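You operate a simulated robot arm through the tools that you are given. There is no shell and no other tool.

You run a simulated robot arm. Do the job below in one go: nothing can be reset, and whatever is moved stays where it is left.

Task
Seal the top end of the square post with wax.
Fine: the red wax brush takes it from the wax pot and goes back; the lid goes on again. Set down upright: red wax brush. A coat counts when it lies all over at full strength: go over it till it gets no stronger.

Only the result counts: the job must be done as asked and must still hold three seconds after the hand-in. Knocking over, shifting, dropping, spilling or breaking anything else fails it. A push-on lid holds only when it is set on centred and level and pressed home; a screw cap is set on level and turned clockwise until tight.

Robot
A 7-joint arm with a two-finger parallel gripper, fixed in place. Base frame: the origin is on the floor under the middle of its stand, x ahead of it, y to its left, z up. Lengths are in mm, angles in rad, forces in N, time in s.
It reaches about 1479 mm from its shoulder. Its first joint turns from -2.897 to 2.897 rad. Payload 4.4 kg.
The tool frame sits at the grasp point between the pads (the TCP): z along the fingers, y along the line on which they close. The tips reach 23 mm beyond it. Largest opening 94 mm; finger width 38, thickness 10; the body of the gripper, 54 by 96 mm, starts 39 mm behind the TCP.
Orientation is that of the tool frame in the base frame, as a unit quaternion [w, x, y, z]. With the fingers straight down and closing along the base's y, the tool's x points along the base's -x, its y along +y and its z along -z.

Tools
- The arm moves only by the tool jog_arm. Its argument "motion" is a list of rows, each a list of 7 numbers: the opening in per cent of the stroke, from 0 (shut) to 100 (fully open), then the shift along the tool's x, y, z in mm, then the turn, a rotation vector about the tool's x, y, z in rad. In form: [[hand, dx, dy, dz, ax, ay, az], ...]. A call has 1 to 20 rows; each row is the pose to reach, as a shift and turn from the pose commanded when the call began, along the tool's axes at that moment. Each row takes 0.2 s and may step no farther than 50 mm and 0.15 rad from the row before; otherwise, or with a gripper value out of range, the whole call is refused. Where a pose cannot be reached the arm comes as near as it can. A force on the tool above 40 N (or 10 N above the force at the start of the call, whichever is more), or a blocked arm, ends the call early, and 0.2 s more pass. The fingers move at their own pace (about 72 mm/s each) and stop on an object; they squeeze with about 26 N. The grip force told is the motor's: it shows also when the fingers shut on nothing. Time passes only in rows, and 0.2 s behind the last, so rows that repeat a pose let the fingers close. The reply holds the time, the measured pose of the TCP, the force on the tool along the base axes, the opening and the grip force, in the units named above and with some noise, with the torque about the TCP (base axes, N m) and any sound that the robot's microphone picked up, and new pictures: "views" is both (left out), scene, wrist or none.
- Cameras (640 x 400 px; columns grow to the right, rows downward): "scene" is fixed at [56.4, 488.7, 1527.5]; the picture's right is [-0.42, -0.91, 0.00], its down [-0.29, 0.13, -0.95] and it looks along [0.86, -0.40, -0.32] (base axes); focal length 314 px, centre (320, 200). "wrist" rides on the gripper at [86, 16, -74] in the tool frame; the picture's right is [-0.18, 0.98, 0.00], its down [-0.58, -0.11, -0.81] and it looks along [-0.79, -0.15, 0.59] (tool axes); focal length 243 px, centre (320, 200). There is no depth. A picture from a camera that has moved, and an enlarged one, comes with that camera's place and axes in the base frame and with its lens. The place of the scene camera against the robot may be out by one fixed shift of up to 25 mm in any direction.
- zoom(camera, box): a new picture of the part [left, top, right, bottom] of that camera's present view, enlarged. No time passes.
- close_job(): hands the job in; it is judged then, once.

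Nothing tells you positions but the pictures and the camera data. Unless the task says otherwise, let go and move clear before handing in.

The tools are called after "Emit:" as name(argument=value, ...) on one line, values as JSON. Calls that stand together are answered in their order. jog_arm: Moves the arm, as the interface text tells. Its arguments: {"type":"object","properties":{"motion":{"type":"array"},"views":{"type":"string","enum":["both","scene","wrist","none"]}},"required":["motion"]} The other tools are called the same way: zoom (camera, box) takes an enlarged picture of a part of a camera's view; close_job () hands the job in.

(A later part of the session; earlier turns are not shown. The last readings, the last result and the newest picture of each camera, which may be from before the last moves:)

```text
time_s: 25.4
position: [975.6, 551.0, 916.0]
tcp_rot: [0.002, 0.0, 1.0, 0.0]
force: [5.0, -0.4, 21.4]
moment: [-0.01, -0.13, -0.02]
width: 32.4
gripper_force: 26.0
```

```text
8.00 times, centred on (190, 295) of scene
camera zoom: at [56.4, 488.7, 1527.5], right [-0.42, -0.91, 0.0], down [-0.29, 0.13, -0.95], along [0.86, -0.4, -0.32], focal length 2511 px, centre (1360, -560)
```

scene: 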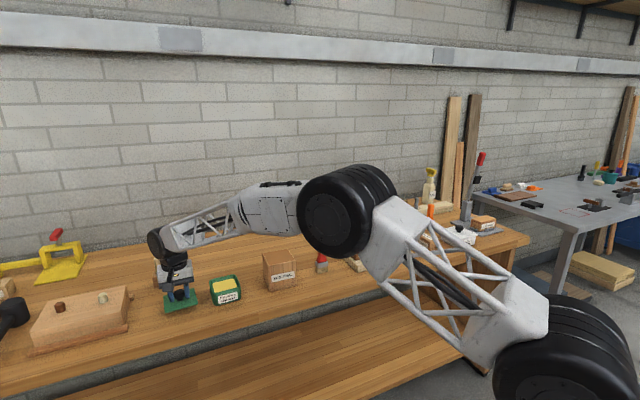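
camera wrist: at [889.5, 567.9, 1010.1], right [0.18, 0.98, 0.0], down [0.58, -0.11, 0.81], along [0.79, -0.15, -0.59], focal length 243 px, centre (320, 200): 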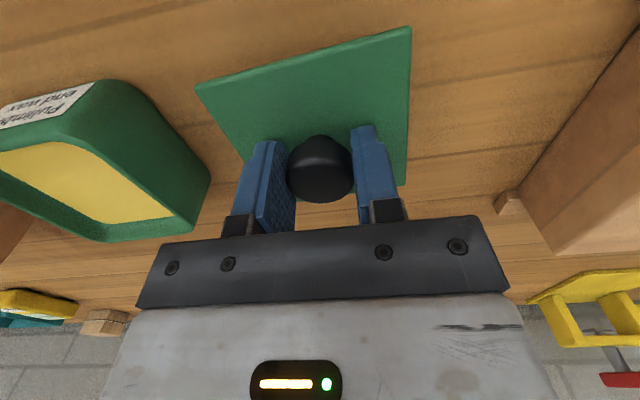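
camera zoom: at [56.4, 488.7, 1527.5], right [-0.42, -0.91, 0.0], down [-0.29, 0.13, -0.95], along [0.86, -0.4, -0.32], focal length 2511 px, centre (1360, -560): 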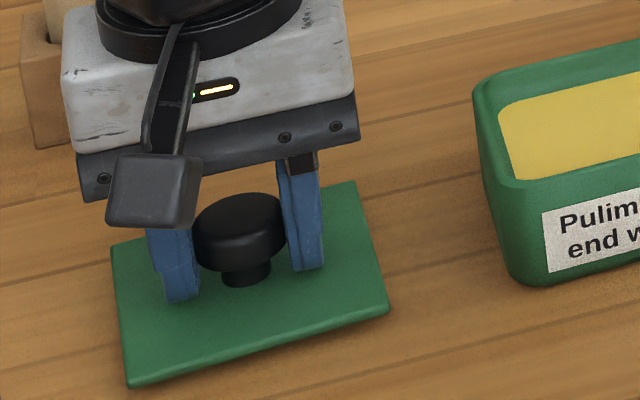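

The lid is on the bench. I'll ease the pressure, open and rise.

Emit:
jog_arm(motion=[[0, 0, 0, -2, 0, 0, 0], [0, 0, 0, -2, 0, 0, 0], [40, 0, 0, -2, 0, 0, 0], [60, 0, 0, -2, 0, 0, 0], [60, 0, 0, -2, 0, 0, 0], [60, 0, 0, -20, 0, 0, 0], [60, 0, 0, -60, 0, 0, 0], [60, 0, 0, -100, 0, 0, 0], [60, 0, 0, -140, 0, 0, 0], [60, 0, 0, -140, 0, 0, 0]], views="both")

Emit:
zoom(camera="scene", box=[130, 240, 258, 320])

Emit:
zoom(camera="wrist", box=[180, 0, 420, 150])

```text
time_s: 27.6
position: [975.7, 549.7, 1054.7]
tcp_rot: [0.0, 0.0, 1.0, 0.0]
force: [0.5, 0.5, 0.1]
moment: [0.03, -0.02, -0.03]
width: 56.2
gripper_force: 0.0
camera wrist: at [889.6, 567.5, 1131.0], right [0.18, 0.98, 0.0], down [0.58, -0.11, 0.81], along [0.79, -0.15, -0.59], focal length 243 px, centre (320, 200)
```

scene: 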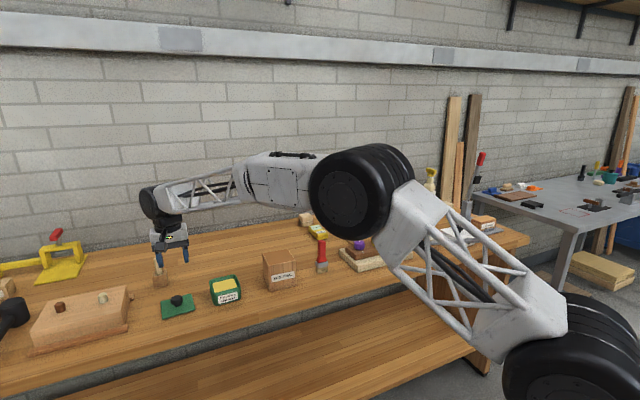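
wrist: 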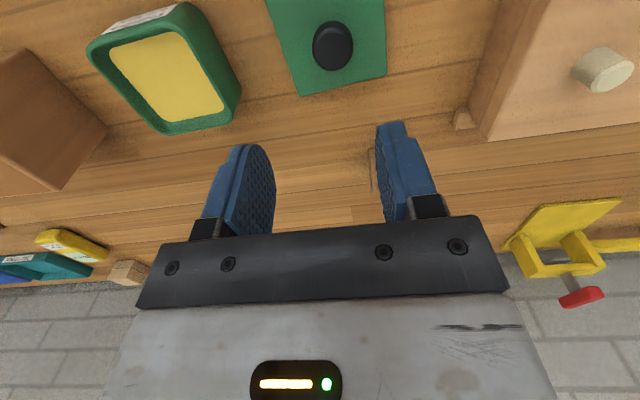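

```text
5.00 times, centred on (194, 280) of scene
camera zoom: at [56.4, 488.7, 1527.5], right [-0.42, -0.91, 0.0], down [-0.29, 0.13, -0.95], along [0.86, -0.4, -0.32], focal length 1569 px, centre (950, -200)
```

zoom: 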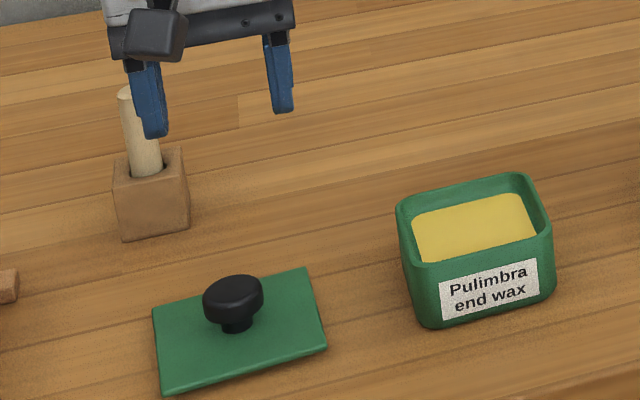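

```text
2.67 times, centred on (300, 75) of wrist
camera zoom: at [889.6, 567.5, 1131.0], right [0.18, 0.98, 0.0], down [0.58, -0.11, 0.81], along [0.79, -0.15, -0.59], focal length 647 px, centre (373, 533)
```

zoom: 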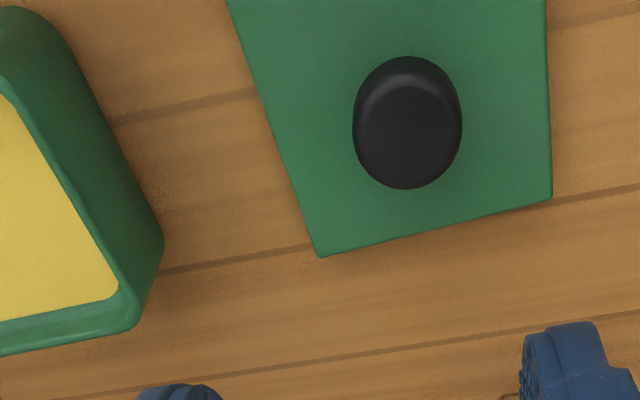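

The lid lies flat at about (975, 550). Next I'll move over to inspect the red brush closely.

Emit:
jog_arm(motion=[[60, 11, -41, -7, 0, 0, 0], [60, 22, -82, -14, 0, 0, 0], [60, 33, -123, -21, 0, 0, 0], [60, 44, -164, -28, 0, 0, 0], [60, 55, -205, -35, 0, 0, 0], [60, 66, -246, -42, 0, 0, 0], [60, 77, -287, -49, 0, 0, 0], [60, 88, -328, -56, 0, 0, 0], [60, 99, -369, -63, 0, 0, 0], [60, 110, -410, -70, 0, 0, 0], [60, 121, -451, -75, 0, 0, 0], [60, 125, -484, -75, 0, 0, 0], [60, 125, -484, -75, 0, 0, 0]], views="both")

Emit:
zoom(camera="wrist", box=[240, 70, 400, 200])

Emit:
zoom(camera="scene", box=[260, 210, 372, 290])

```text
time_s: 30.4
position: [848.2, 65.0, 1130.1]
tcp_rot: [0.0, 0.0, 1.0, 0.0]
force: [0.4, 0.1, 0.7]
moment: [0.02, 0.02, 0.02]
width: 56.2
gripper_force: 0.0
camera wrist: at [763.5, 83.3, 1204.2], right [0.18, 0.98, 0.0], down [0.58, -0.11, 0.81], along [0.79, -0.15, -0.59], focal length 243 px, centre (320, 200)
```

scene: 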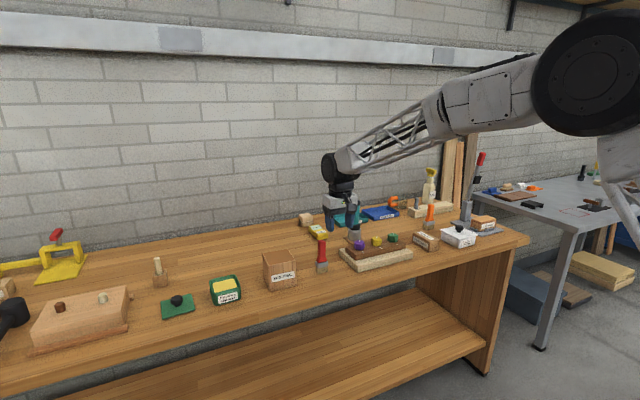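
wrist: 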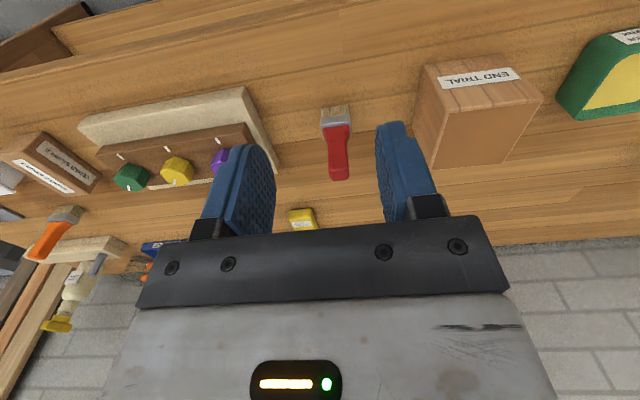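

```text
3.08 times, centred on (320, 135) of wrist
camera zoom: at [763.5, 83.3, 1204.2], right [0.18, 0.98, 0.0], down [0.58, -0.11, 0.81], along [0.79, -0.15, -0.59], focal length 746 px, centre (320, 400)
```

zoom: 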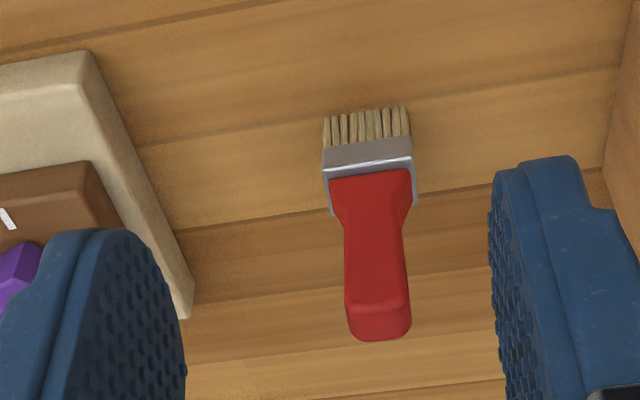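

```text
5.00 times, centred on (316, 250) of scene
camera zoom: at [56.4, 488.7, 1527.5], right [-0.42, -0.91, 0.0], down [-0.29, 0.13, -0.95], along [0.86, -0.4, -0.32], focal length 1569 px, centre (340, -50)
```

zoom: 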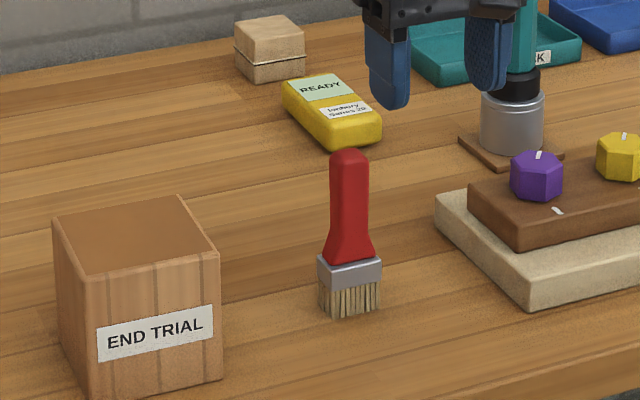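

The brush stands at about (980, 65). Its handle is about 25 mm wide along y, with the top near z 1006 and the narrow part from z 958 up. I'll hover above it and verify.

Emit:
jog_arm(motion=[[60, -33, 0, 18, 0, 0, 0], [60, -66, -1, 35, 0, 0, 0], [60, -99, -1, 52, 0, 0, 0], [60, -130, -1, 66, 0, 0, 0], [60, -130, -1, 66, 0, 0, 0], [60, -130, -1, 66, 0, 0, 0]], views="both")

Emit:
zoom(camera="wrist", box=[200, 0, 440, 240])

Emit:
zoom(camera="scene", box=[260, 190, 388, 290])

```text
time_s: 31.8
position: [979.8, 65.0, 1063.3]
tcp_rot: [0.0, 0.001, 1.0, 0.0]
force: [-0.1, 0.1, -0.2]
moment: [-0.01, 0.03, 0.0]
width: 56.5
gripper_force: 0.1
camera wrist: at [894.9, 83.0, 1138.3], right [0.18, 0.98, 0.0], down [0.58, -0.11, 0.81], along [0.79, -0.15, -0.59], focal length 243 px, centre (320, 200)
```

scene: 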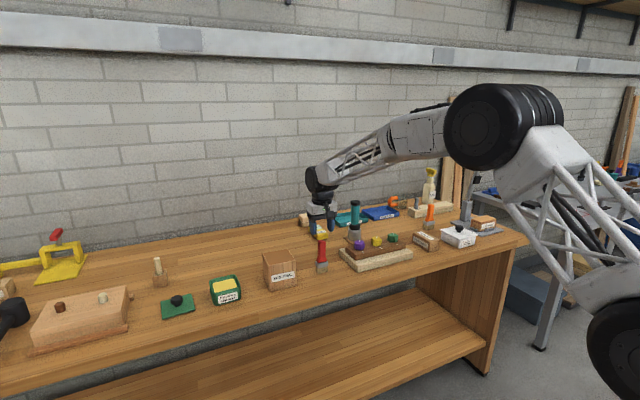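
wrist: 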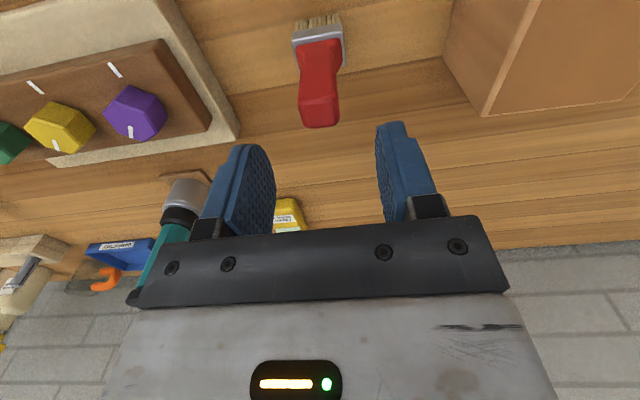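

```text
1.67 times, centred on (320, 120) of wrist
camera zoom: at [894.9, 83.0, 1138.3], right [0.18, 0.98, 0.0], down [0.58, -0.11, 0.81], along [0.79, -0.15, -0.59], focal length 404 px, centre (320, 333)
```

zoom: 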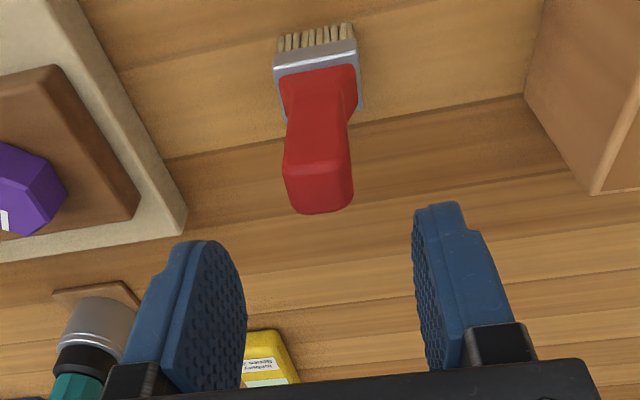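

```text
4.00 times, centred on (324, 240) of scene
camera zoom: at [56.4, 488.7, 1527.5], right [-0.42, -0.91, 0.0], down [-0.29, 0.13, -0.95], along [0.86, -0.4, -0.32], focal length 1255 px, centre (304, 40)
```

zoom: 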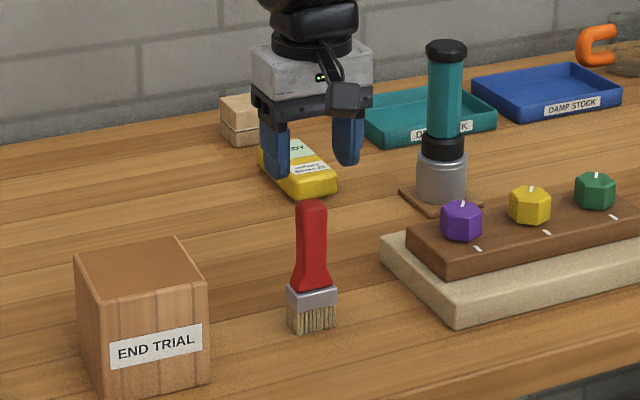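

The estimates agree: the brush centre is about (982, 65). I'll lower around the handle to TCP z≈985 and check before closing.

Emit:
jog_arm(motion=[[60, -2, 0, 25, 0, 0, 0], [60, -2, 0, 50, 0, 0, 0], [60, -2, 0, 70, 0, 0, 0], [60, -2, 0, 79, 0, 0, 0], [60, -2, 0, 79, 0, 0, 0]], views="wrist")

Emit:
zoom(camera="wrist", box=[200, 0, 440, 240])

Emit:
zoom(camera="scene", box=[280, 220, 376, 290])

```text
time_s: 33.0
position: [981.1, 66.0, 983.4]
tcp_rot: [-0.001, 0.001, 1.0, 0.0]
force: [0.0, 0.1, 1.2]
moment: [-0.01, 0.04, -0.01]
width: 56.3
gripper_force: 0.1
camera wrist: at [895.8, 83.5, 1058.7], right [0.18, 0.98, 0.0], down [0.58, -0.11, 0.81], along [0.79, -0.15, -0.59], focal length 243 px, centre (320, 200)
```

wrist: 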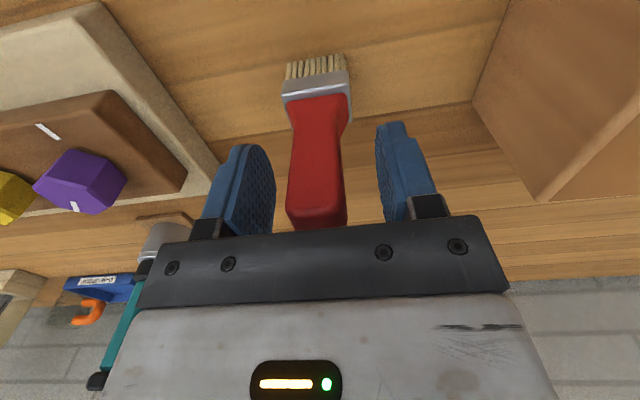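

```text
1.67 times, centred on (320, 120) of wrist
camera zoom: at [895.8, 83.5, 1058.7], right [0.18, 0.98, 0.0], down [0.58, -0.11, 0.81], along [0.79, -0.15, -0.59], focal length 404 px, centre (320, 333)
```

zoom: 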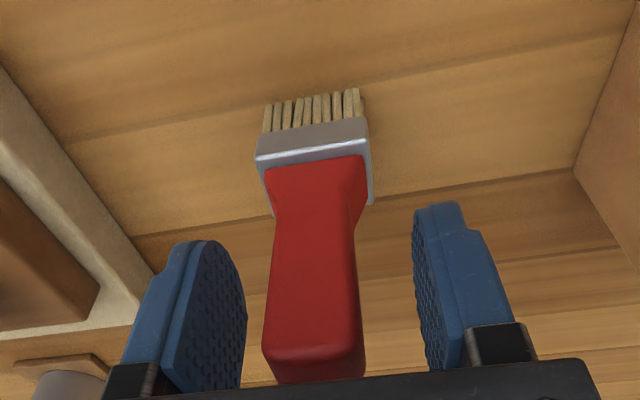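

```text
5.71 times, centred on (328, 255) of scene
camera zoom: at [56.4, 488.7, 1527.5], right [-0.42, -0.91, 0.0], down [-0.29, 0.13, -0.95], along [0.86, -0.4, -0.32], focal length 1793 px, centre (274, -114)
```

zoom: 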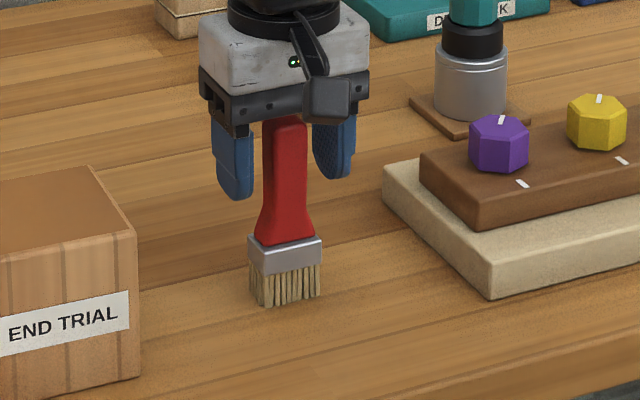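

The handle is centred between the pads, so I'll close on it.

Emit:
jog_arm(motion=[[40, 0, 0, 0, 0, 0, 0], [25, 0, 0, 0, 0, 0, 0], [0, 0, 0, 0, 0, 0, 0], [0, 0, 0, 0, 0, 0, 0], [0, 0, 0, 0, 0, 0, 0]], views="wrist")

Emit:
zoom(camera="scene", box=[280, 220, 376, 290])

```text
time_s: 34.2
position: [980.6, 67.0, 983.9]
tcp_rot: [0.001, 0.0, 1.0, 0.0]
force: [0.5, 0.0, -0.1]
moment: [-0.04, -0.01, -0.02]
width: 25.8
gripper_force: 25.9
camera wrist: at [895.8, 83.6, 1058.8], right [0.18, 0.98, 0.0], down [0.58, -0.11, 0.81], along [0.79, -0.15, -0.59], focal length 243 px, centre (320, 200)
```

wrist: 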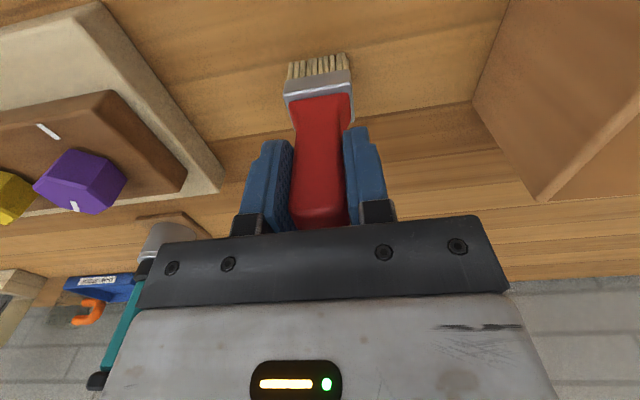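

```text
5.71 times, centred on (328, 255) of scene
camera zoom: at [56.4, 488.7, 1527.5], right [-0.42, -0.91, 0.0], down [-0.29, 0.13, -0.95], along [0.86, -0.4, -0.32], focal length 1793 px, centre (274, -114)
```

zoom: 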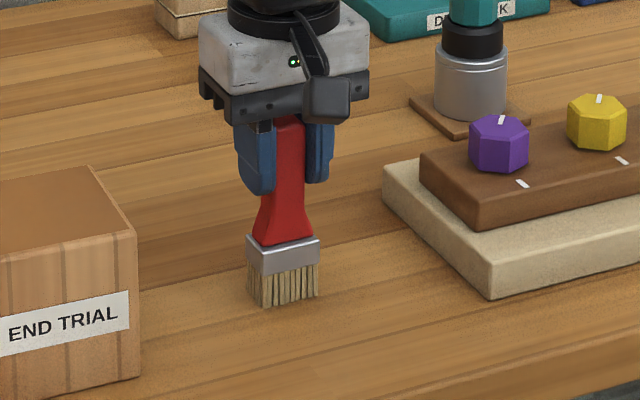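

I've gripped the brush at 25.8 mm wide. I'll lift it straight up and check it stays straight.

Emit:
jog_arm(motion=[[0, 0, 0, -5, 0, 0, 0], [0, 0, 0, -15, 0, 0, 0], [0, 0, 0, -35, 0, 0, 0], [0, 0, 0, -65, 0, 0, 0], [0, 0, 0, -100, 0, 0, 0], [0, 0, 0, -145, 0, 0, 0], [0, 0, 0, -145, 0, 0, 0]], views="both")

Emit:
zoom(camera="wrist", box=[200, 0, 440, 240])

Emit:
zoom(camera="scene", box=[260, 140, 388, 260])

```text
time_s: 35.8
position: [982.1, 68.1, 1130.1]
tcp_rot: [-0.001, 0.0, 1.0, 0.0]
force: [-0.5, 0.4, -0.6]
moment: [0.05, -0.03, -0.02]
width: 25.9
gripper_force: 26.0
camera wrist: at [896.3, 84.9, 1205.1], right [0.18, 0.98, 0.0], down [0.58, -0.11, 0.81], along [0.79, -0.15, -0.59], focal length 243 px, centre (320, 200)
```

scene: 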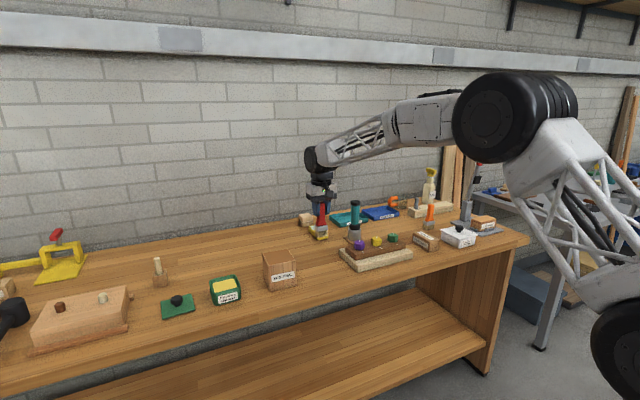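
wrist: 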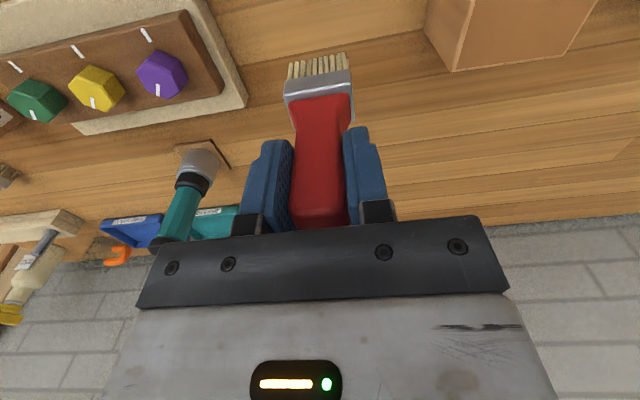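

```text
1.67 times, centred on (320, 120) of wrist
camera zoom: at [896.3, 84.9, 1205.1], right [0.18, 0.98, 0.0], down [0.58, -0.11, 0.81], along [0.79, -0.15, -0.59], focal length 404 px, centre (320, 333)
```

zoom: 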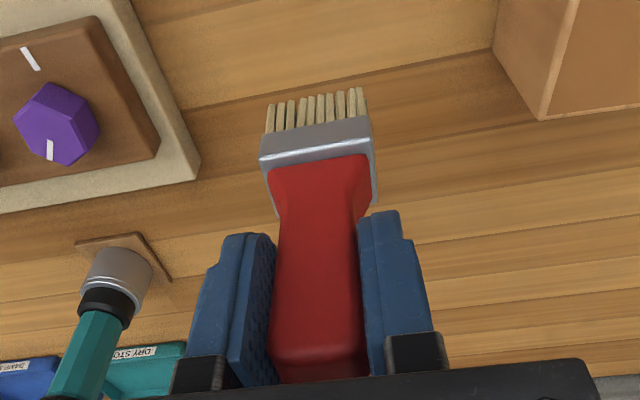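

```text
3.33 times, centred on (324, 200) of scene
camera zoom: at [56.4, 488.7, 1527.5], right [-0.42, -0.91, 0.0], down [-0.29, 0.13, -0.95], along [0.86, -0.4, -0.32], focal length 1046 px, centre (307, 200)
```

zoom: 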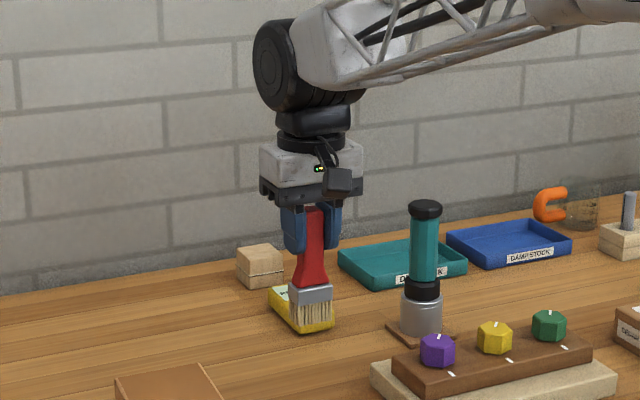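

The brush hangs straight, with the bristle tips about 98 mm below the TCP. I'll carry it over to the pot, staying high and back a bit, to measure the pot opening.

Emit:
jog_arm(motion=[[0, 11, 44, 0, 0, 0, 0], [0, 22, 88, 0, 0, 0, 0], [0, 33, 132, 0, 0, 0, 0], [0, 44, 176, 0, 0, 0, 0], [0, 55, 220, 0, 0, 0, 0], [0, 66, 264, 0, 0, 0, 0], [0, 77, 308, 0, 0, 0, 0], [0, 87, 352, 0, 0, 0, 0], [0, 87, 352, 0, 0, 0, 0], [0, 87, 352, 0, 0, 0, 0]], views="both")

Emit:
zoom(camera="wrist", box=[200, 0, 440, 150])

Emit:
zoom(camera="scene", box=[180, 180, 308, 310])

```text
time_s: 38.0
position: [895.1, 419.5, 1129.4]
tcp_rot: [-0.001, 0.001, 1.0, 0.0]
force: [0.3, 0.3, 0.0]
moment: [0.0, -0.01, 0.02]
width: 25.5
gripper_force: 25.9
camera wrist: at [809.5, 436.6, 1204.6], right [0.18, 0.98, 0.0], down [0.58, -0.11, 0.81], along [0.79, -0.15, -0.59], focal length 243 px, centre (320, 200)
```

scene: 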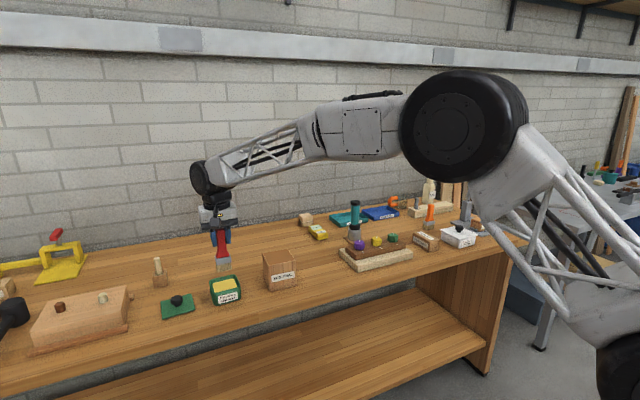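
wrist: 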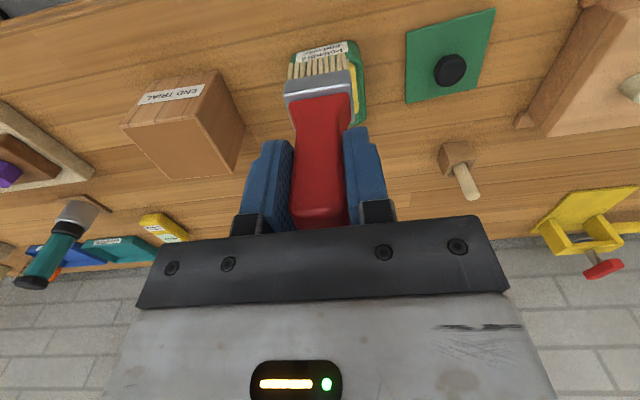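

```text
2.67 times, centred on (320, 75) of wrist
camera zoom: at [809.5, 436.6, 1204.6], right [0.18, 0.98, 0.0], down [0.58, -0.11, 0.81], along [0.79, -0.15, -0.59], focal length 647 px, centre (320, 533)
```

zoom: 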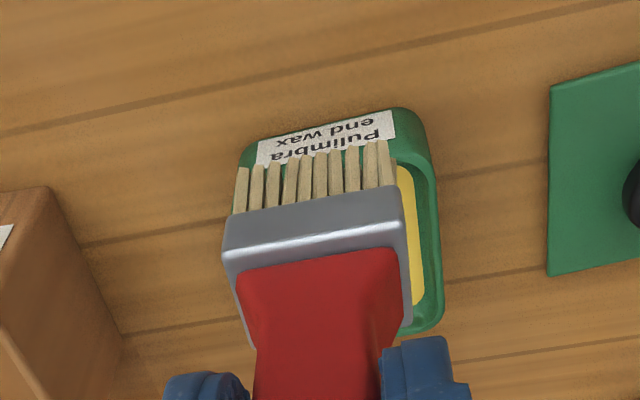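

```text
3.08 times, centred on (244, 245) of scene
camera zoom: at [56.4, 488.7, 1527.5], right [-0.42, -0.91, 0.0], down [-0.29, 0.13, -0.95], along [0.86, -0.4, -0.32], focal length 966 px, centre (554, 62)
```

zoom: 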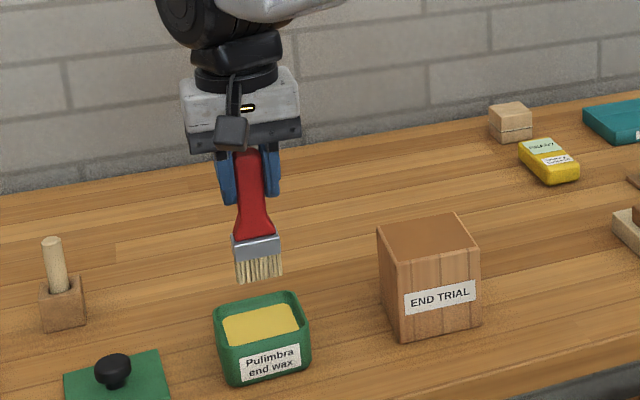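

The wax basin is about 64 mm square, centred near (975, 417), with its surface around z 915–920. I'll position the brush above it, lower to rim level and check.

Emit:
jog_arm(motion=[[0, -40, -1, 0, 0, 0, 0], [0, -79, -1, 0, 0, 0, 0], [0, -79, -1, 30, 0, 0, 0], [0, -79, -1, 60, 0, 0, 0], [0, -79, -1, 85, 0, 0, 0], [0, -79, -1, 95, 0, 0, 0], [0, -79, -1, 95, 0, 0, 0]], views="both")

Emit:
zoom(camera="wrist", box=[200, 0, 440, 150])

Emit:
zoom(camera="scene", box=[180, 230, 276, 310])

```text
time_s: 39.6
position: [971.8, 416.7, 1033.2]
tcp_rot: [0.0, 0.0, 1.0, 0.0]
force: [0.7, 0.6, -1.3]
moment: [0.0, -0.03, -0.01]
width: 25.7
gripper_force: 25.8
camera wrist: at [888.1, 434.1, 1109.4], right [0.18, 0.98, 0.0], down [0.58, -0.11, 0.81], along [0.79, -0.15, -0.59], focal length 243 px, centre (320, 200)
```

scene: 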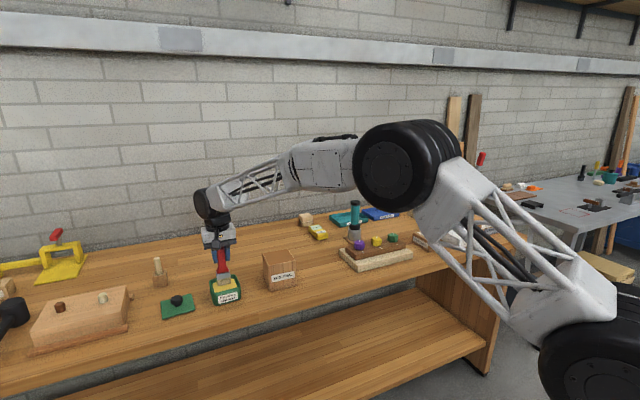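
wrist: 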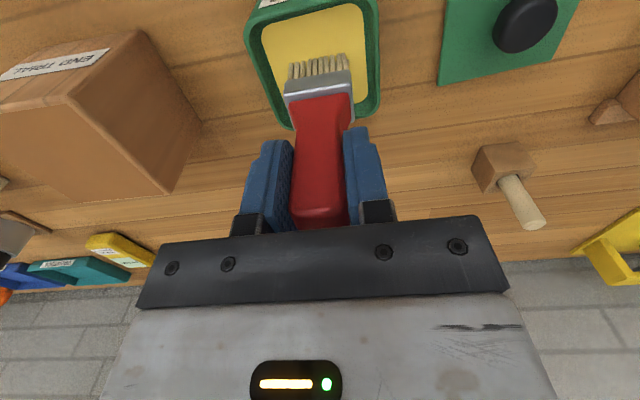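

```text
2.67 times, centred on (320, 75) of wrist
camera zoom: at [888.1, 434.1, 1109.4], right [0.18, 0.98, 0.0], down [0.58, -0.11, 0.81], along [0.79, -0.15, -0.59], focal length 647 px, centre (320, 533)
```

zoom: 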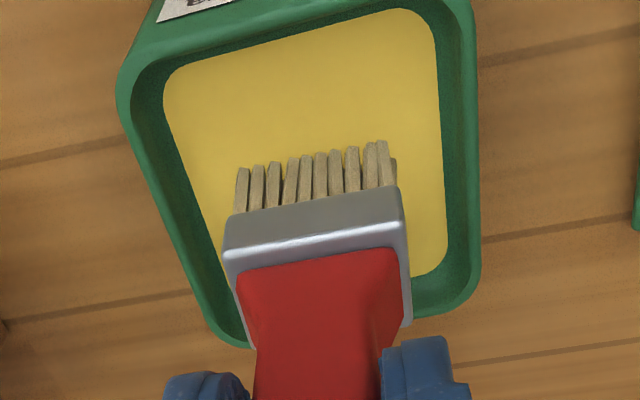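

```text
5.00 times, centred on (228, 270) of scene
camera zoom: at [56.4, 488.7, 1527.5], right [-0.42, -0.91, 0.0], down [-0.29, 0.13, -0.95], along [0.86, -0.4, -0.32], focal length 1569 px, centre (780, -150)
```

zoom: 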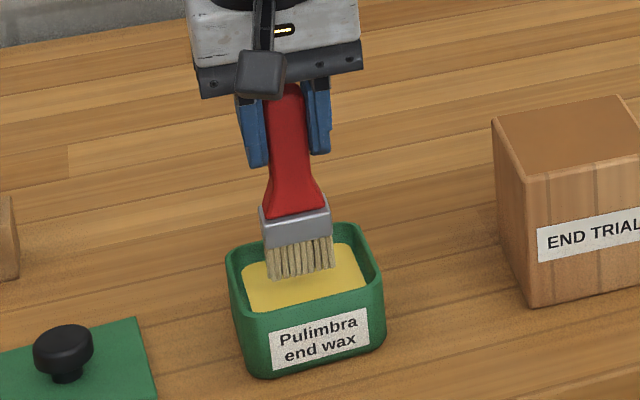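

The brush is centred over the wax. I'll lower it in small steps into the wax.

Emit:
jog_arm(motion=[[0, 0, 0, 6, 0, 0, 0], [0, 0, 0, 12, 0, 0, 0], [0, 0, 0, 16, 0, 0, 0], [0, 0, 0, 16, 0, 0, 0]], views="none")

Emit:
zoom(camera="wrist", box=[200, 0, 440, 150])

Emit:
zoom(camera="scene", box=[180, 230, 276, 310])

```text
time_s: 40.6
position: [972.7, 416.7, 1021.4]
tcp_rot: [0.002, 0.0, 1.0, 0.002]
force: [-3.1, -0.3, 18.1]
moment: [-0.03, 0.37, 0.0]
width: 25.8
gripper_force: 25.9
```

```text
2.67 times, centred on (320, 75) of wrist
camera zoom: at [888.3, 434.2, 1096.1], right [0.18, 0.98, 0.0], down [0.58, -0.11, 0.81], along [0.79, -0.15, -0.59], focal length 647 px, centre (320, 533)
```

zoom: 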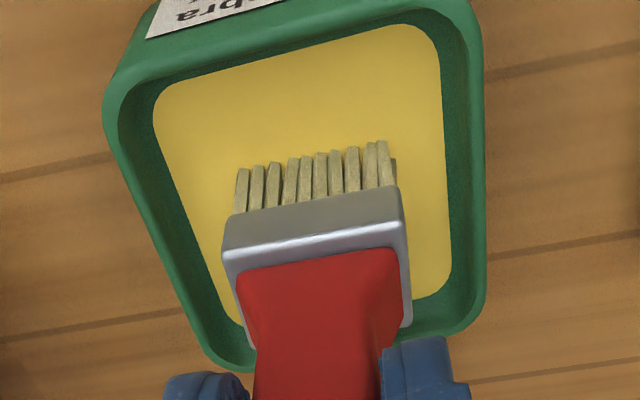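

```text
5.00 times, centred on (228, 270) of scene
camera zoom: at [56.4, 488.7, 1527.5], right [-0.42, -0.91, 0.0], down [-0.29, 0.13, -0.95], along [0.86, -0.4, -0.32], focal length 1569 px, centre (780, -150)
```

zoom: 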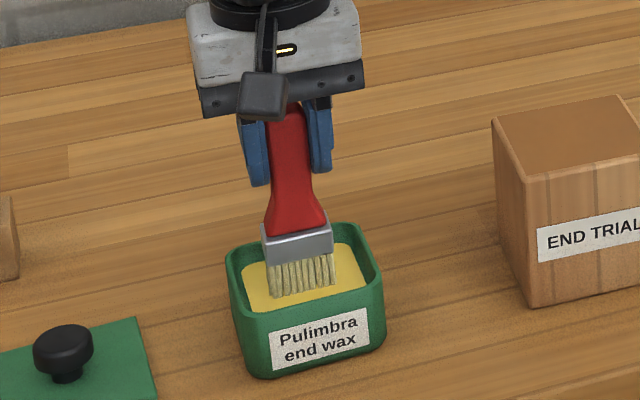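

The bristles are touching the wax, with about 18 N on the tool. I'll ease off to a light contact, dwell a moment, then lift and look at the bristles.

Emit:
jog_arm(motion=[[0, 0, 0, -2, 0, 0, 0], [0, 0, 0, -2, 0, 0, 0], [0, 3, 0, -2, 0, 0, 0], [0, 0, 0, -2, 0, 0, 0], [0, -3, 0, -2, 0, 0, 0], [0, 0, 0, -2, 0, 0, 0]], views="none")

Emit:
jog_arm(motion=[[0, 0, 0, -5, 0, 0, 0], [0, 0, 0, -15, 0, 0, 0], [0, 0, 0, -35, 0, 0, 0], [0, 0, 0, -65, 0, 0, 0], [0, 0, 0, -65, 0, 0, 0]], views="both")

Emit:
zoom(camera="wrist", box=[200, 0, 440, 150])

Emit:
zoom(camera="scene", box=[180, 210, 308, 310])

```text
time_s: 42.0
position: [973.9, 417.5, 1021.4]
tcp_rot: [0.001, 0.0, 1.0, 0.0]
force: [5.5, -0.9, 12.3]
moment: [-0.07, -0.64, 0.02]
width: 25.9
gripper_force: 26.0
```

```text
time_s: 43.2
position: [973.5, 416.5, 1088.1]
tcp_rot: [0.0, 0.001, 1.0, 0.0]
force: [-0.3, -0.5, -1.3]
moment: [0.01, 0.0, 0.02]
width: 25.9
gripper_force: 25.8
camera wrist: at [887.7, 434.3, 1162.4], right [0.18, 0.98, 0.0], down [0.58, -0.11, 0.81], along [0.79, -0.15, -0.59], focal length 243 px, centre (320, 200)
```

scene: 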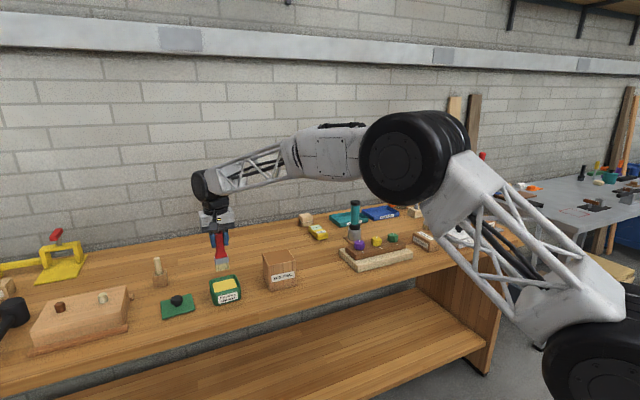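
wrist: 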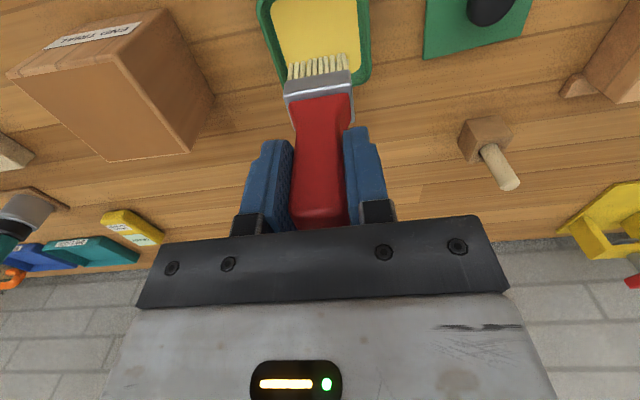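

```text
2.67 times, centred on (320, 75) of wrist
camera zoom: at [887.7, 434.3, 1162.4], right [0.18, 0.98, 0.0], down [0.58, -0.11, 0.81], along [0.79, -0.15, -0.59], focal length 647 px, centre (320, 533)
```

zoom: 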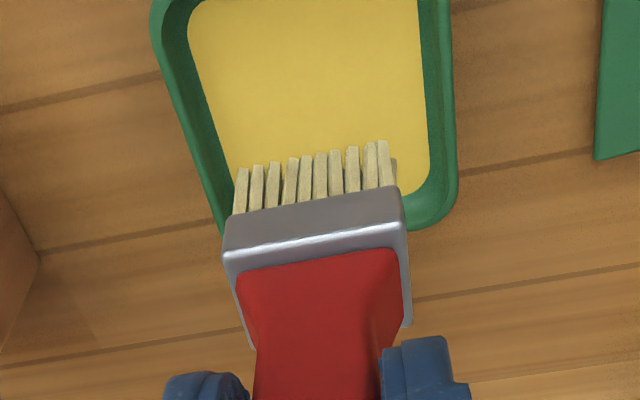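

```text
4.00 times, centred on (244, 260) of scene
camera zoom: at [56.4, 488.7, 1527.5], right [-0.42, -0.91, 0.0], down [-0.29, 0.13, -0.95], along [0.86, -0.4, -0.32], focal length 1255 px, centre (624, -40)
```

zoom: 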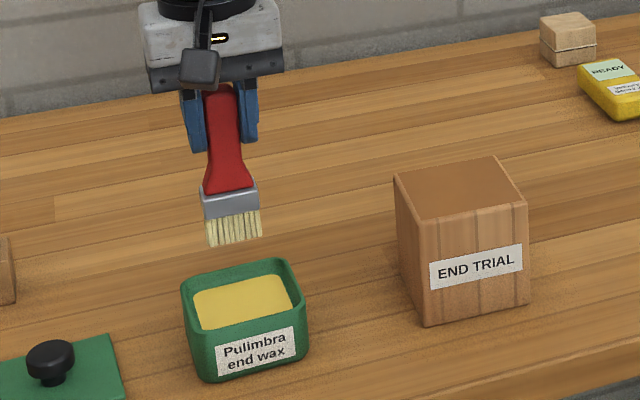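

The bristles have turned yellow, so the brush is loaded. I'll move to where the wrist camera sees the post's top face clearly and measure it.

Emit:
jog_arm(motion=[[0, 13, -22, -8, 0, 0, 0], [0, 26, -44, -16, 0, 0, 0], [0, 39, -66, -24, 0, 0, 0], [0, 39, -66, -24, 0, 0, 0], [0, 39, -66, -24, 0, 0, 0]], views="wrist")

Emit:
zoom(camera="wrist", box=[110, 40, 300, 190])

Emit:
zoom(camera="scene", box=[250, 240, 314, 300])

```text
time_s: 44.4
position: [935.0, 351.7, 1109.4]
tcp_rot: [0.0, 0.0, 1.0, 0.0]
force: [-0.2, -0.1, -1.2]
moment: [-0.03, 0.02, 0.01]
width: 25.7
gripper_force: 25.7
camera wrist: at [849.6, 368.3, 1185.7], right [0.18, 0.98, 0.0], down [0.58, -0.11, 0.81], along [0.79, -0.15, -0.59], focal length 243 px, centre (320, 200)
```

wrist: 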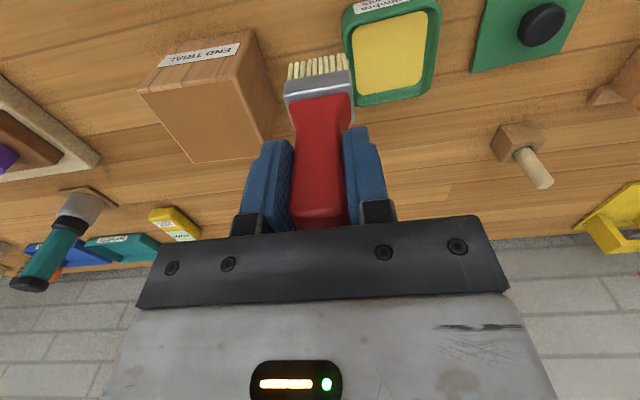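

```text
2.67 times, centred on (205, 115) of wrist
camera zoom: at [849.6, 368.3, 1185.7], right [0.18, 0.98, 0.0], down [0.58, -0.11, 0.81], along [0.79, -0.15, -0.59], focal length 647 px, centre (627, 427)
```

zoom: 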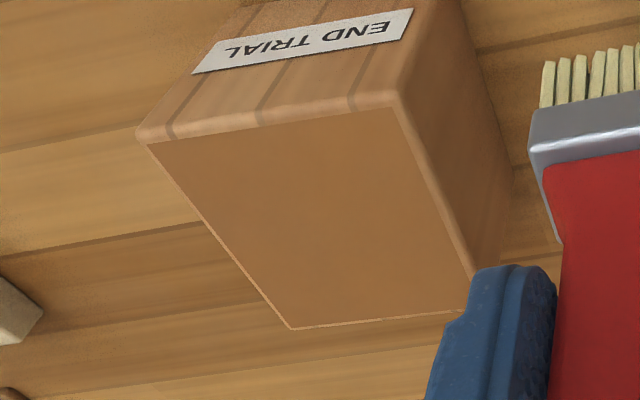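

```text
6.67 times, centred on (282, 270) of scene
camera zoom: at [56.4, 488.7, 1527.5], right [-0.42, -0.91, 0.0], down [-0.29, 0.13, -0.95], along [0.86, -0.4, -0.32], focal length 2092 px, centre (573, -267)
```

zoom: 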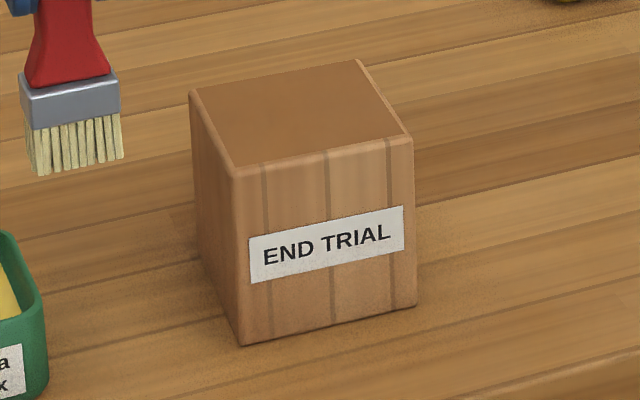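

The post top is about 88 mm square, turned about -2.5°, centred near (981, 229). I'll bring the brush over its near-right area and feel for the surface.

Emit:
jog_arm(motion=[[0, -6, -45, 0, 0, 0, 0], [0, -12, -90, 0, 0, 0, 0], [0, -18, -130, 5, 0, 0, 0], [0, -20, -148, 10, 0, 0, 0], [0, -20, -148, 20, 0, 0, 0], [0, -20, -148, 24, 0, 0, 0], [0, -20, -148, 24, 0, 0, 0]], views="wrist")

Emit:
zoom(camera="scene", box=[240, 220, 336, 300])

Emit:
zoom(camera="wrist", box=[200, 0, 460, 160])

```text
time_s: 46.0
position: [954.8, 203.6, 1086.5]
tcp_rot: [-0.001, 0.0, 1.0, 0.0]
force: [0.1, 0.9, -0.7]
moment: [-0.04, 0.03, 0.0]
width: 25.6
gripper_force: 26.1
camera wrist: at [869.6, 219.7, 1161.1], right [0.18, 0.98, 0.0], down [0.58, -0.11, 0.81], along [0.79, -0.15, -0.59], focal length 243 px, centre (320, 200)
```

wrist: 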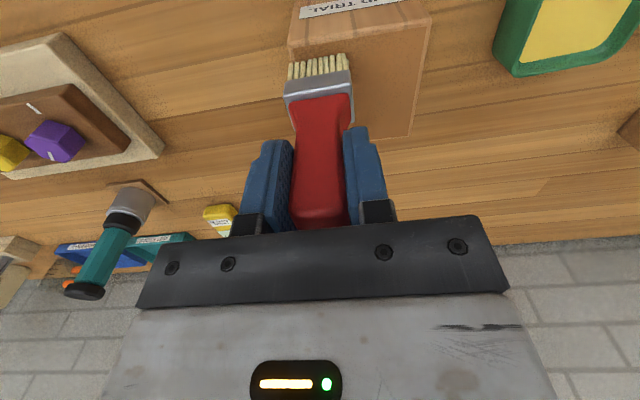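

```text
5.00 times, centred on (288, 260) of scene
camera zoom: at [56.4, 488.7, 1527.5], right [-0.42, -0.91, 0.0], down [-0.29, 0.13, -0.95], along [0.86, -0.4, -0.32], focal length 1569 px, centre (480, -100)
```

zoom: 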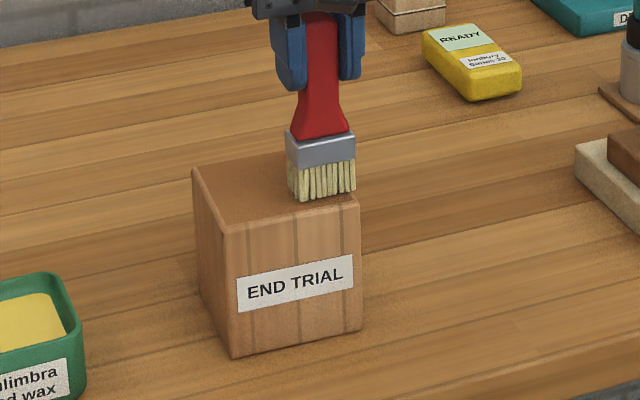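

```text
2.46 times, centred on (330, 80) of wrist
camera zoom: at [869.6, 219.7, 1161.1], right [0.18, 0.98, 0.0], down [0.58, -0.11, 0.81], along [0.79, -0.15, -0.59], focal length 597 px, centre (295, 495)
```

zoom: 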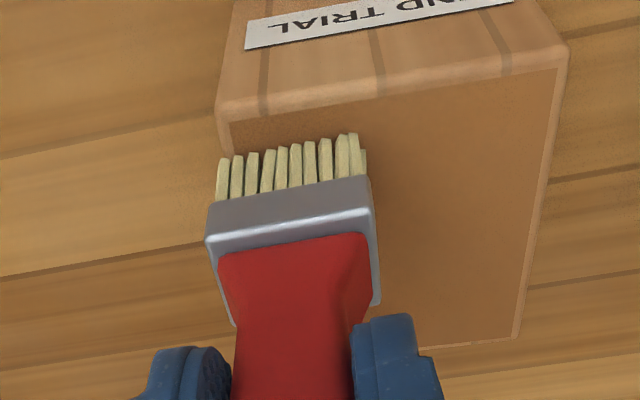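

The brush is above the near-right part of the post top. I'll lower gently to find contact.

Emit:
jog_arm(motion=[[0, 0, 0, 2, 0, 0, 0], [0, 0, 0, 4, 0, 0, 0], [0, 0, 0, 4, 0, 0, 0]], views="none")

Emit:
jog_arm(motion=[[0, 0, 0, 1, 0, 0, 0], [0, 0, 0, 1, 0, 0, 0]], views="none")

Emit:
jog_arm(motion=[[0, 0, 0, 0.7, 0, 0, 0], [0, 0, 0, 0.7, 0, 0, 0]], views="none")

```text
time_s: 46.8
position: [953.5, 202.9, 1083.7]
tcp_rot: [0.001, 0.0, 1.0, 0.0]
force: [0.1, 2.3, 4.9]
moment: [0.06, -0.11, 0.02]
width: 25.9
gripper_force: 26.2
```

```text
time_s: 47.4
position: [954.8, 202.7, 1082.5]
tcp_rot: [0.001, 0.0, 1.0, 0.001]
force: [-1.3, -1.8, 20.6]
moment: [-0.05, -0.08, 0.04]
width: 25.9
gripper_force: 26.0
```

```text
time_s: 48.0
position: [955.0, 202.7, 1081.4]
tcp_rot: [0.0, 0.001, 1.0, 0.0]
force: [-0.5, -3.7, 20.1]
moment: [-0.14, -0.12, 0.0]
width: 25.9
gripper_force: 26.3
```

I have contact at TCP z≈1082, and at 20 N it's too firm. I'll ease off to a light contact.

Emit:
jog_arm(motion=[[0, 0, 0, -1.2, 0, 0, 0], [0, 0, 0, -1.2, 0, 0, 0]], views="wrist")

Emit:
zoom(camera="wrist", box=[200, 0, 460, 160])

Emit:
zoom(camera="scene", box=[240, 220, 336, 300])

```text
time_s: 48.6
position: [954.3, 203.1, 1079.6]
tcp_rot: [0.0, 0.0, 1.0, -0.001]
force: [4.3, -3.5, 10.7]
moment: [-0.1, -0.46, -0.06]
width: 25.7
gripper_force: 25.5
camera wrist: at [869.2, 220.2, 1155.7], right [0.18, 0.98, 0.0], down [0.58, -0.11, 0.81], along [0.79, -0.15, -0.59], focal length 243 px, centre (320, 200)
```

wrist: 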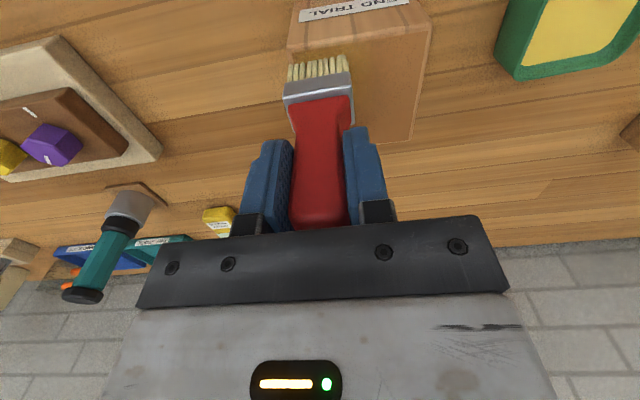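

```text
2.46 times, centred on (330, 80) of wrist
camera zoom: at [869.2, 220.2, 1155.7], right [0.18, 0.98, 0.0], down [0.58, -0.11, 0.81], along [0.79, -0.15, -0.59], focal length 597 px, centre (295, 495)
```

zoom: 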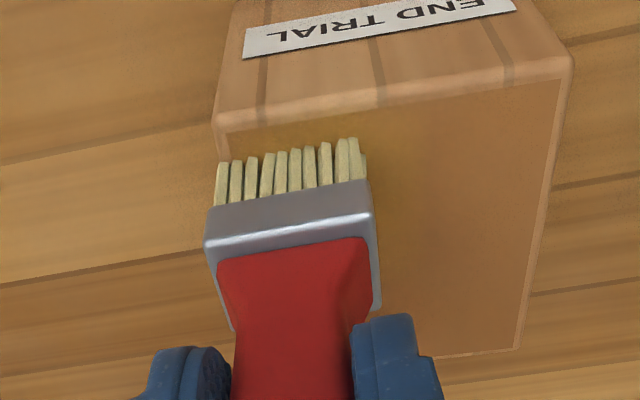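

```text
5.00 times, centred on (288, 260) of scene
camera zoom: at [56.4, 488.7, 1527.5], right [-0.42, -0.91, 0.0], down [-0.29, 0.13, -0.95], along [0.86, -0.4, -0.32], focal length 1569 px, centre (480, -100)
```

zoom: 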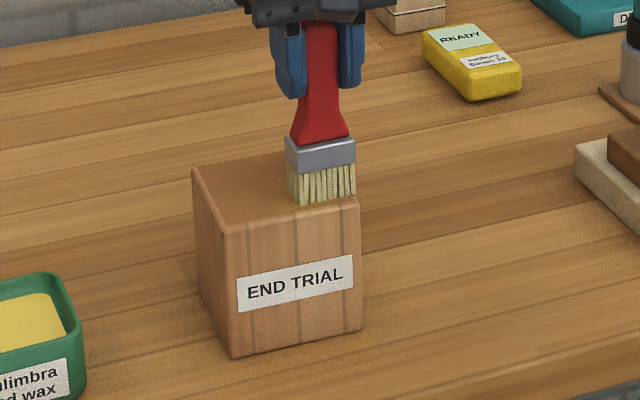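

Wax is already tinting the wood around the bristles. I'll lighten the contact slightly and sweep lanes along x, stepping in y.

Emit:
jog_arm(motion=[[0, 5, -1, -0.6, 0, 0, 0], [0, 10, -2, -0.6, 0, 0, 0], [0, 0, -2, -0.6, 0, 0, 0], [0, -10, -2, -0.6, 0, 0, 0], [0, -20, -2, -0.6, 0, 0, 0], [0, -30, -2, -0.6, 0, 0, 0], [0, -40, -2, -0.6, 0, 0, 0], [0, -50, -2, -0.6, 0, 0, 0], [0, -62, -2, -0.6, 0, 0, 0], [0, -62, 8, -0.6, 0, 0, 0], [0, -62, 18, -0.6, 0, 0, 0], [0, -50, 18, -0.6, 0, 0, 0], [0, -40, 18, -0.6, 0, 0, 0], [0, -30, 18, -0.6, 0, 0, 0], [0, -20, 18, -0.6, 0, 0, 0], [0, -10, 18, -0.6, 0, 0, 0], [0, 0, 18, -0.6, 0, 0, 0], [0, 10, 18, -0.6, 0, 0, 0]], views="wrist")

Emit:
zoom(camera="wrist", box=[200, 0, 460, 160])

Emit:
zoom(camera="scene", box=[240, 220, 336, 300])

```text
time_s: 52.4
position: [945.7, 220.1, 1081.9]
tcp_rot: [0.0, 0.0, 1.0, 0.0]
force: [0.7, -0.4, -1.5]
moment: [0.04, -0.01, 0.0]
width: 25.7
gripper_force: 26.5
camera wrist: at [859.8, 237.9, 1156.8], right [0.18, 0.98, 0.0], down [0.58, -0.11, 0.81], along [0.79, -0.15, -0.59], focal length 243 px, centre (320, 200)
```

wrist: 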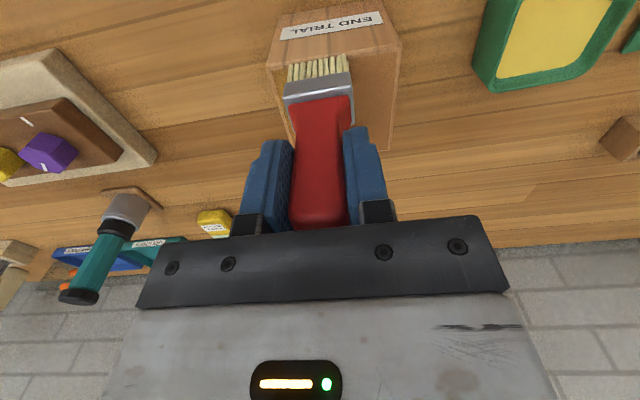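

```text
2.46 times, centred on (330, 80) of wrist
camera zoom: at [859.8, 237.9, 1156.8], right [0.18, 0.98, 0.0], down [0.58, -0.11, 0.81], along [0.79, -0.15, -0.59], focal length 597 px, centre (295, 495)
```

zoom: 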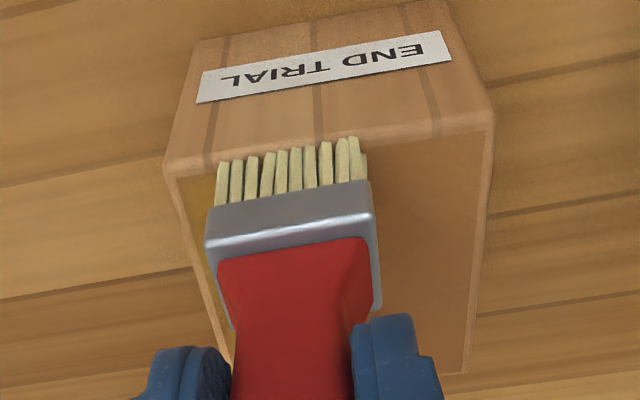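

```text
5.00 times, centred on (288, 260) of scene
camera zoom: at [56.4, 488.7, 1527.5], right [-0.42, -0.91, 0.0], down [-0.29, 0.13, -0.95], along [0.86, -0.4, -0.32], focal length 1569 px, centre (480, -100)
```

zoom: 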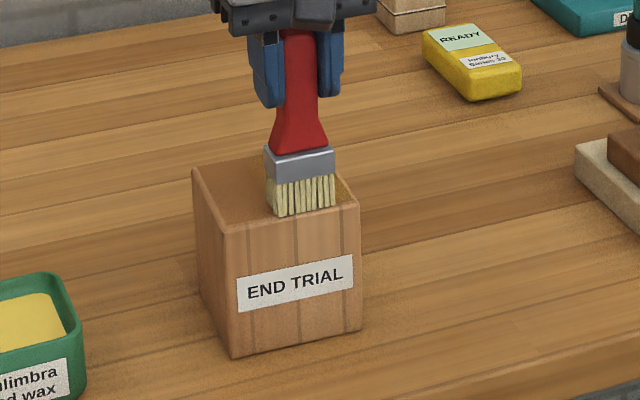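

Contact was lost at the end because the brush slid slightly in the grip. I'll move inward a little and lower until there's light force again.

Emit:
jog_arm(motion=[[0, -8, 0, 0, 0, 0, 0], [0, -8, 0, 0.6, 0, 0, 0], [0, -8, 0, 0.6, 0, 0, 0]], views="none")

```text
time_s: 53.2
position: [953.2, 220.7, 1080.3]
tcp_rot: [0.0, 0.0, 1.0, -0.001]
force: [-0.2, -0.1, 1.0]
moment: [0.02, 0.02, -0.03]
width: 25.7
gripper_force: 26.1
```

Emit:
jog_arm(motion=[[0, 0, 0, 0.4, 0, 0, 0], [0, 0, 0, 0.4, 0, 0, 0]], views="none")

```text
time_s: 53.8
position: [953.7, 220.6, 1080.2]
tcp_rot: [0.0, 0.001, 1.0, -0.001]
force: [0.0, -1.0, 3.1]
moment: [-0.15, -0.09, -0.01]
width: 25.8
gripper_force: 26.5
```

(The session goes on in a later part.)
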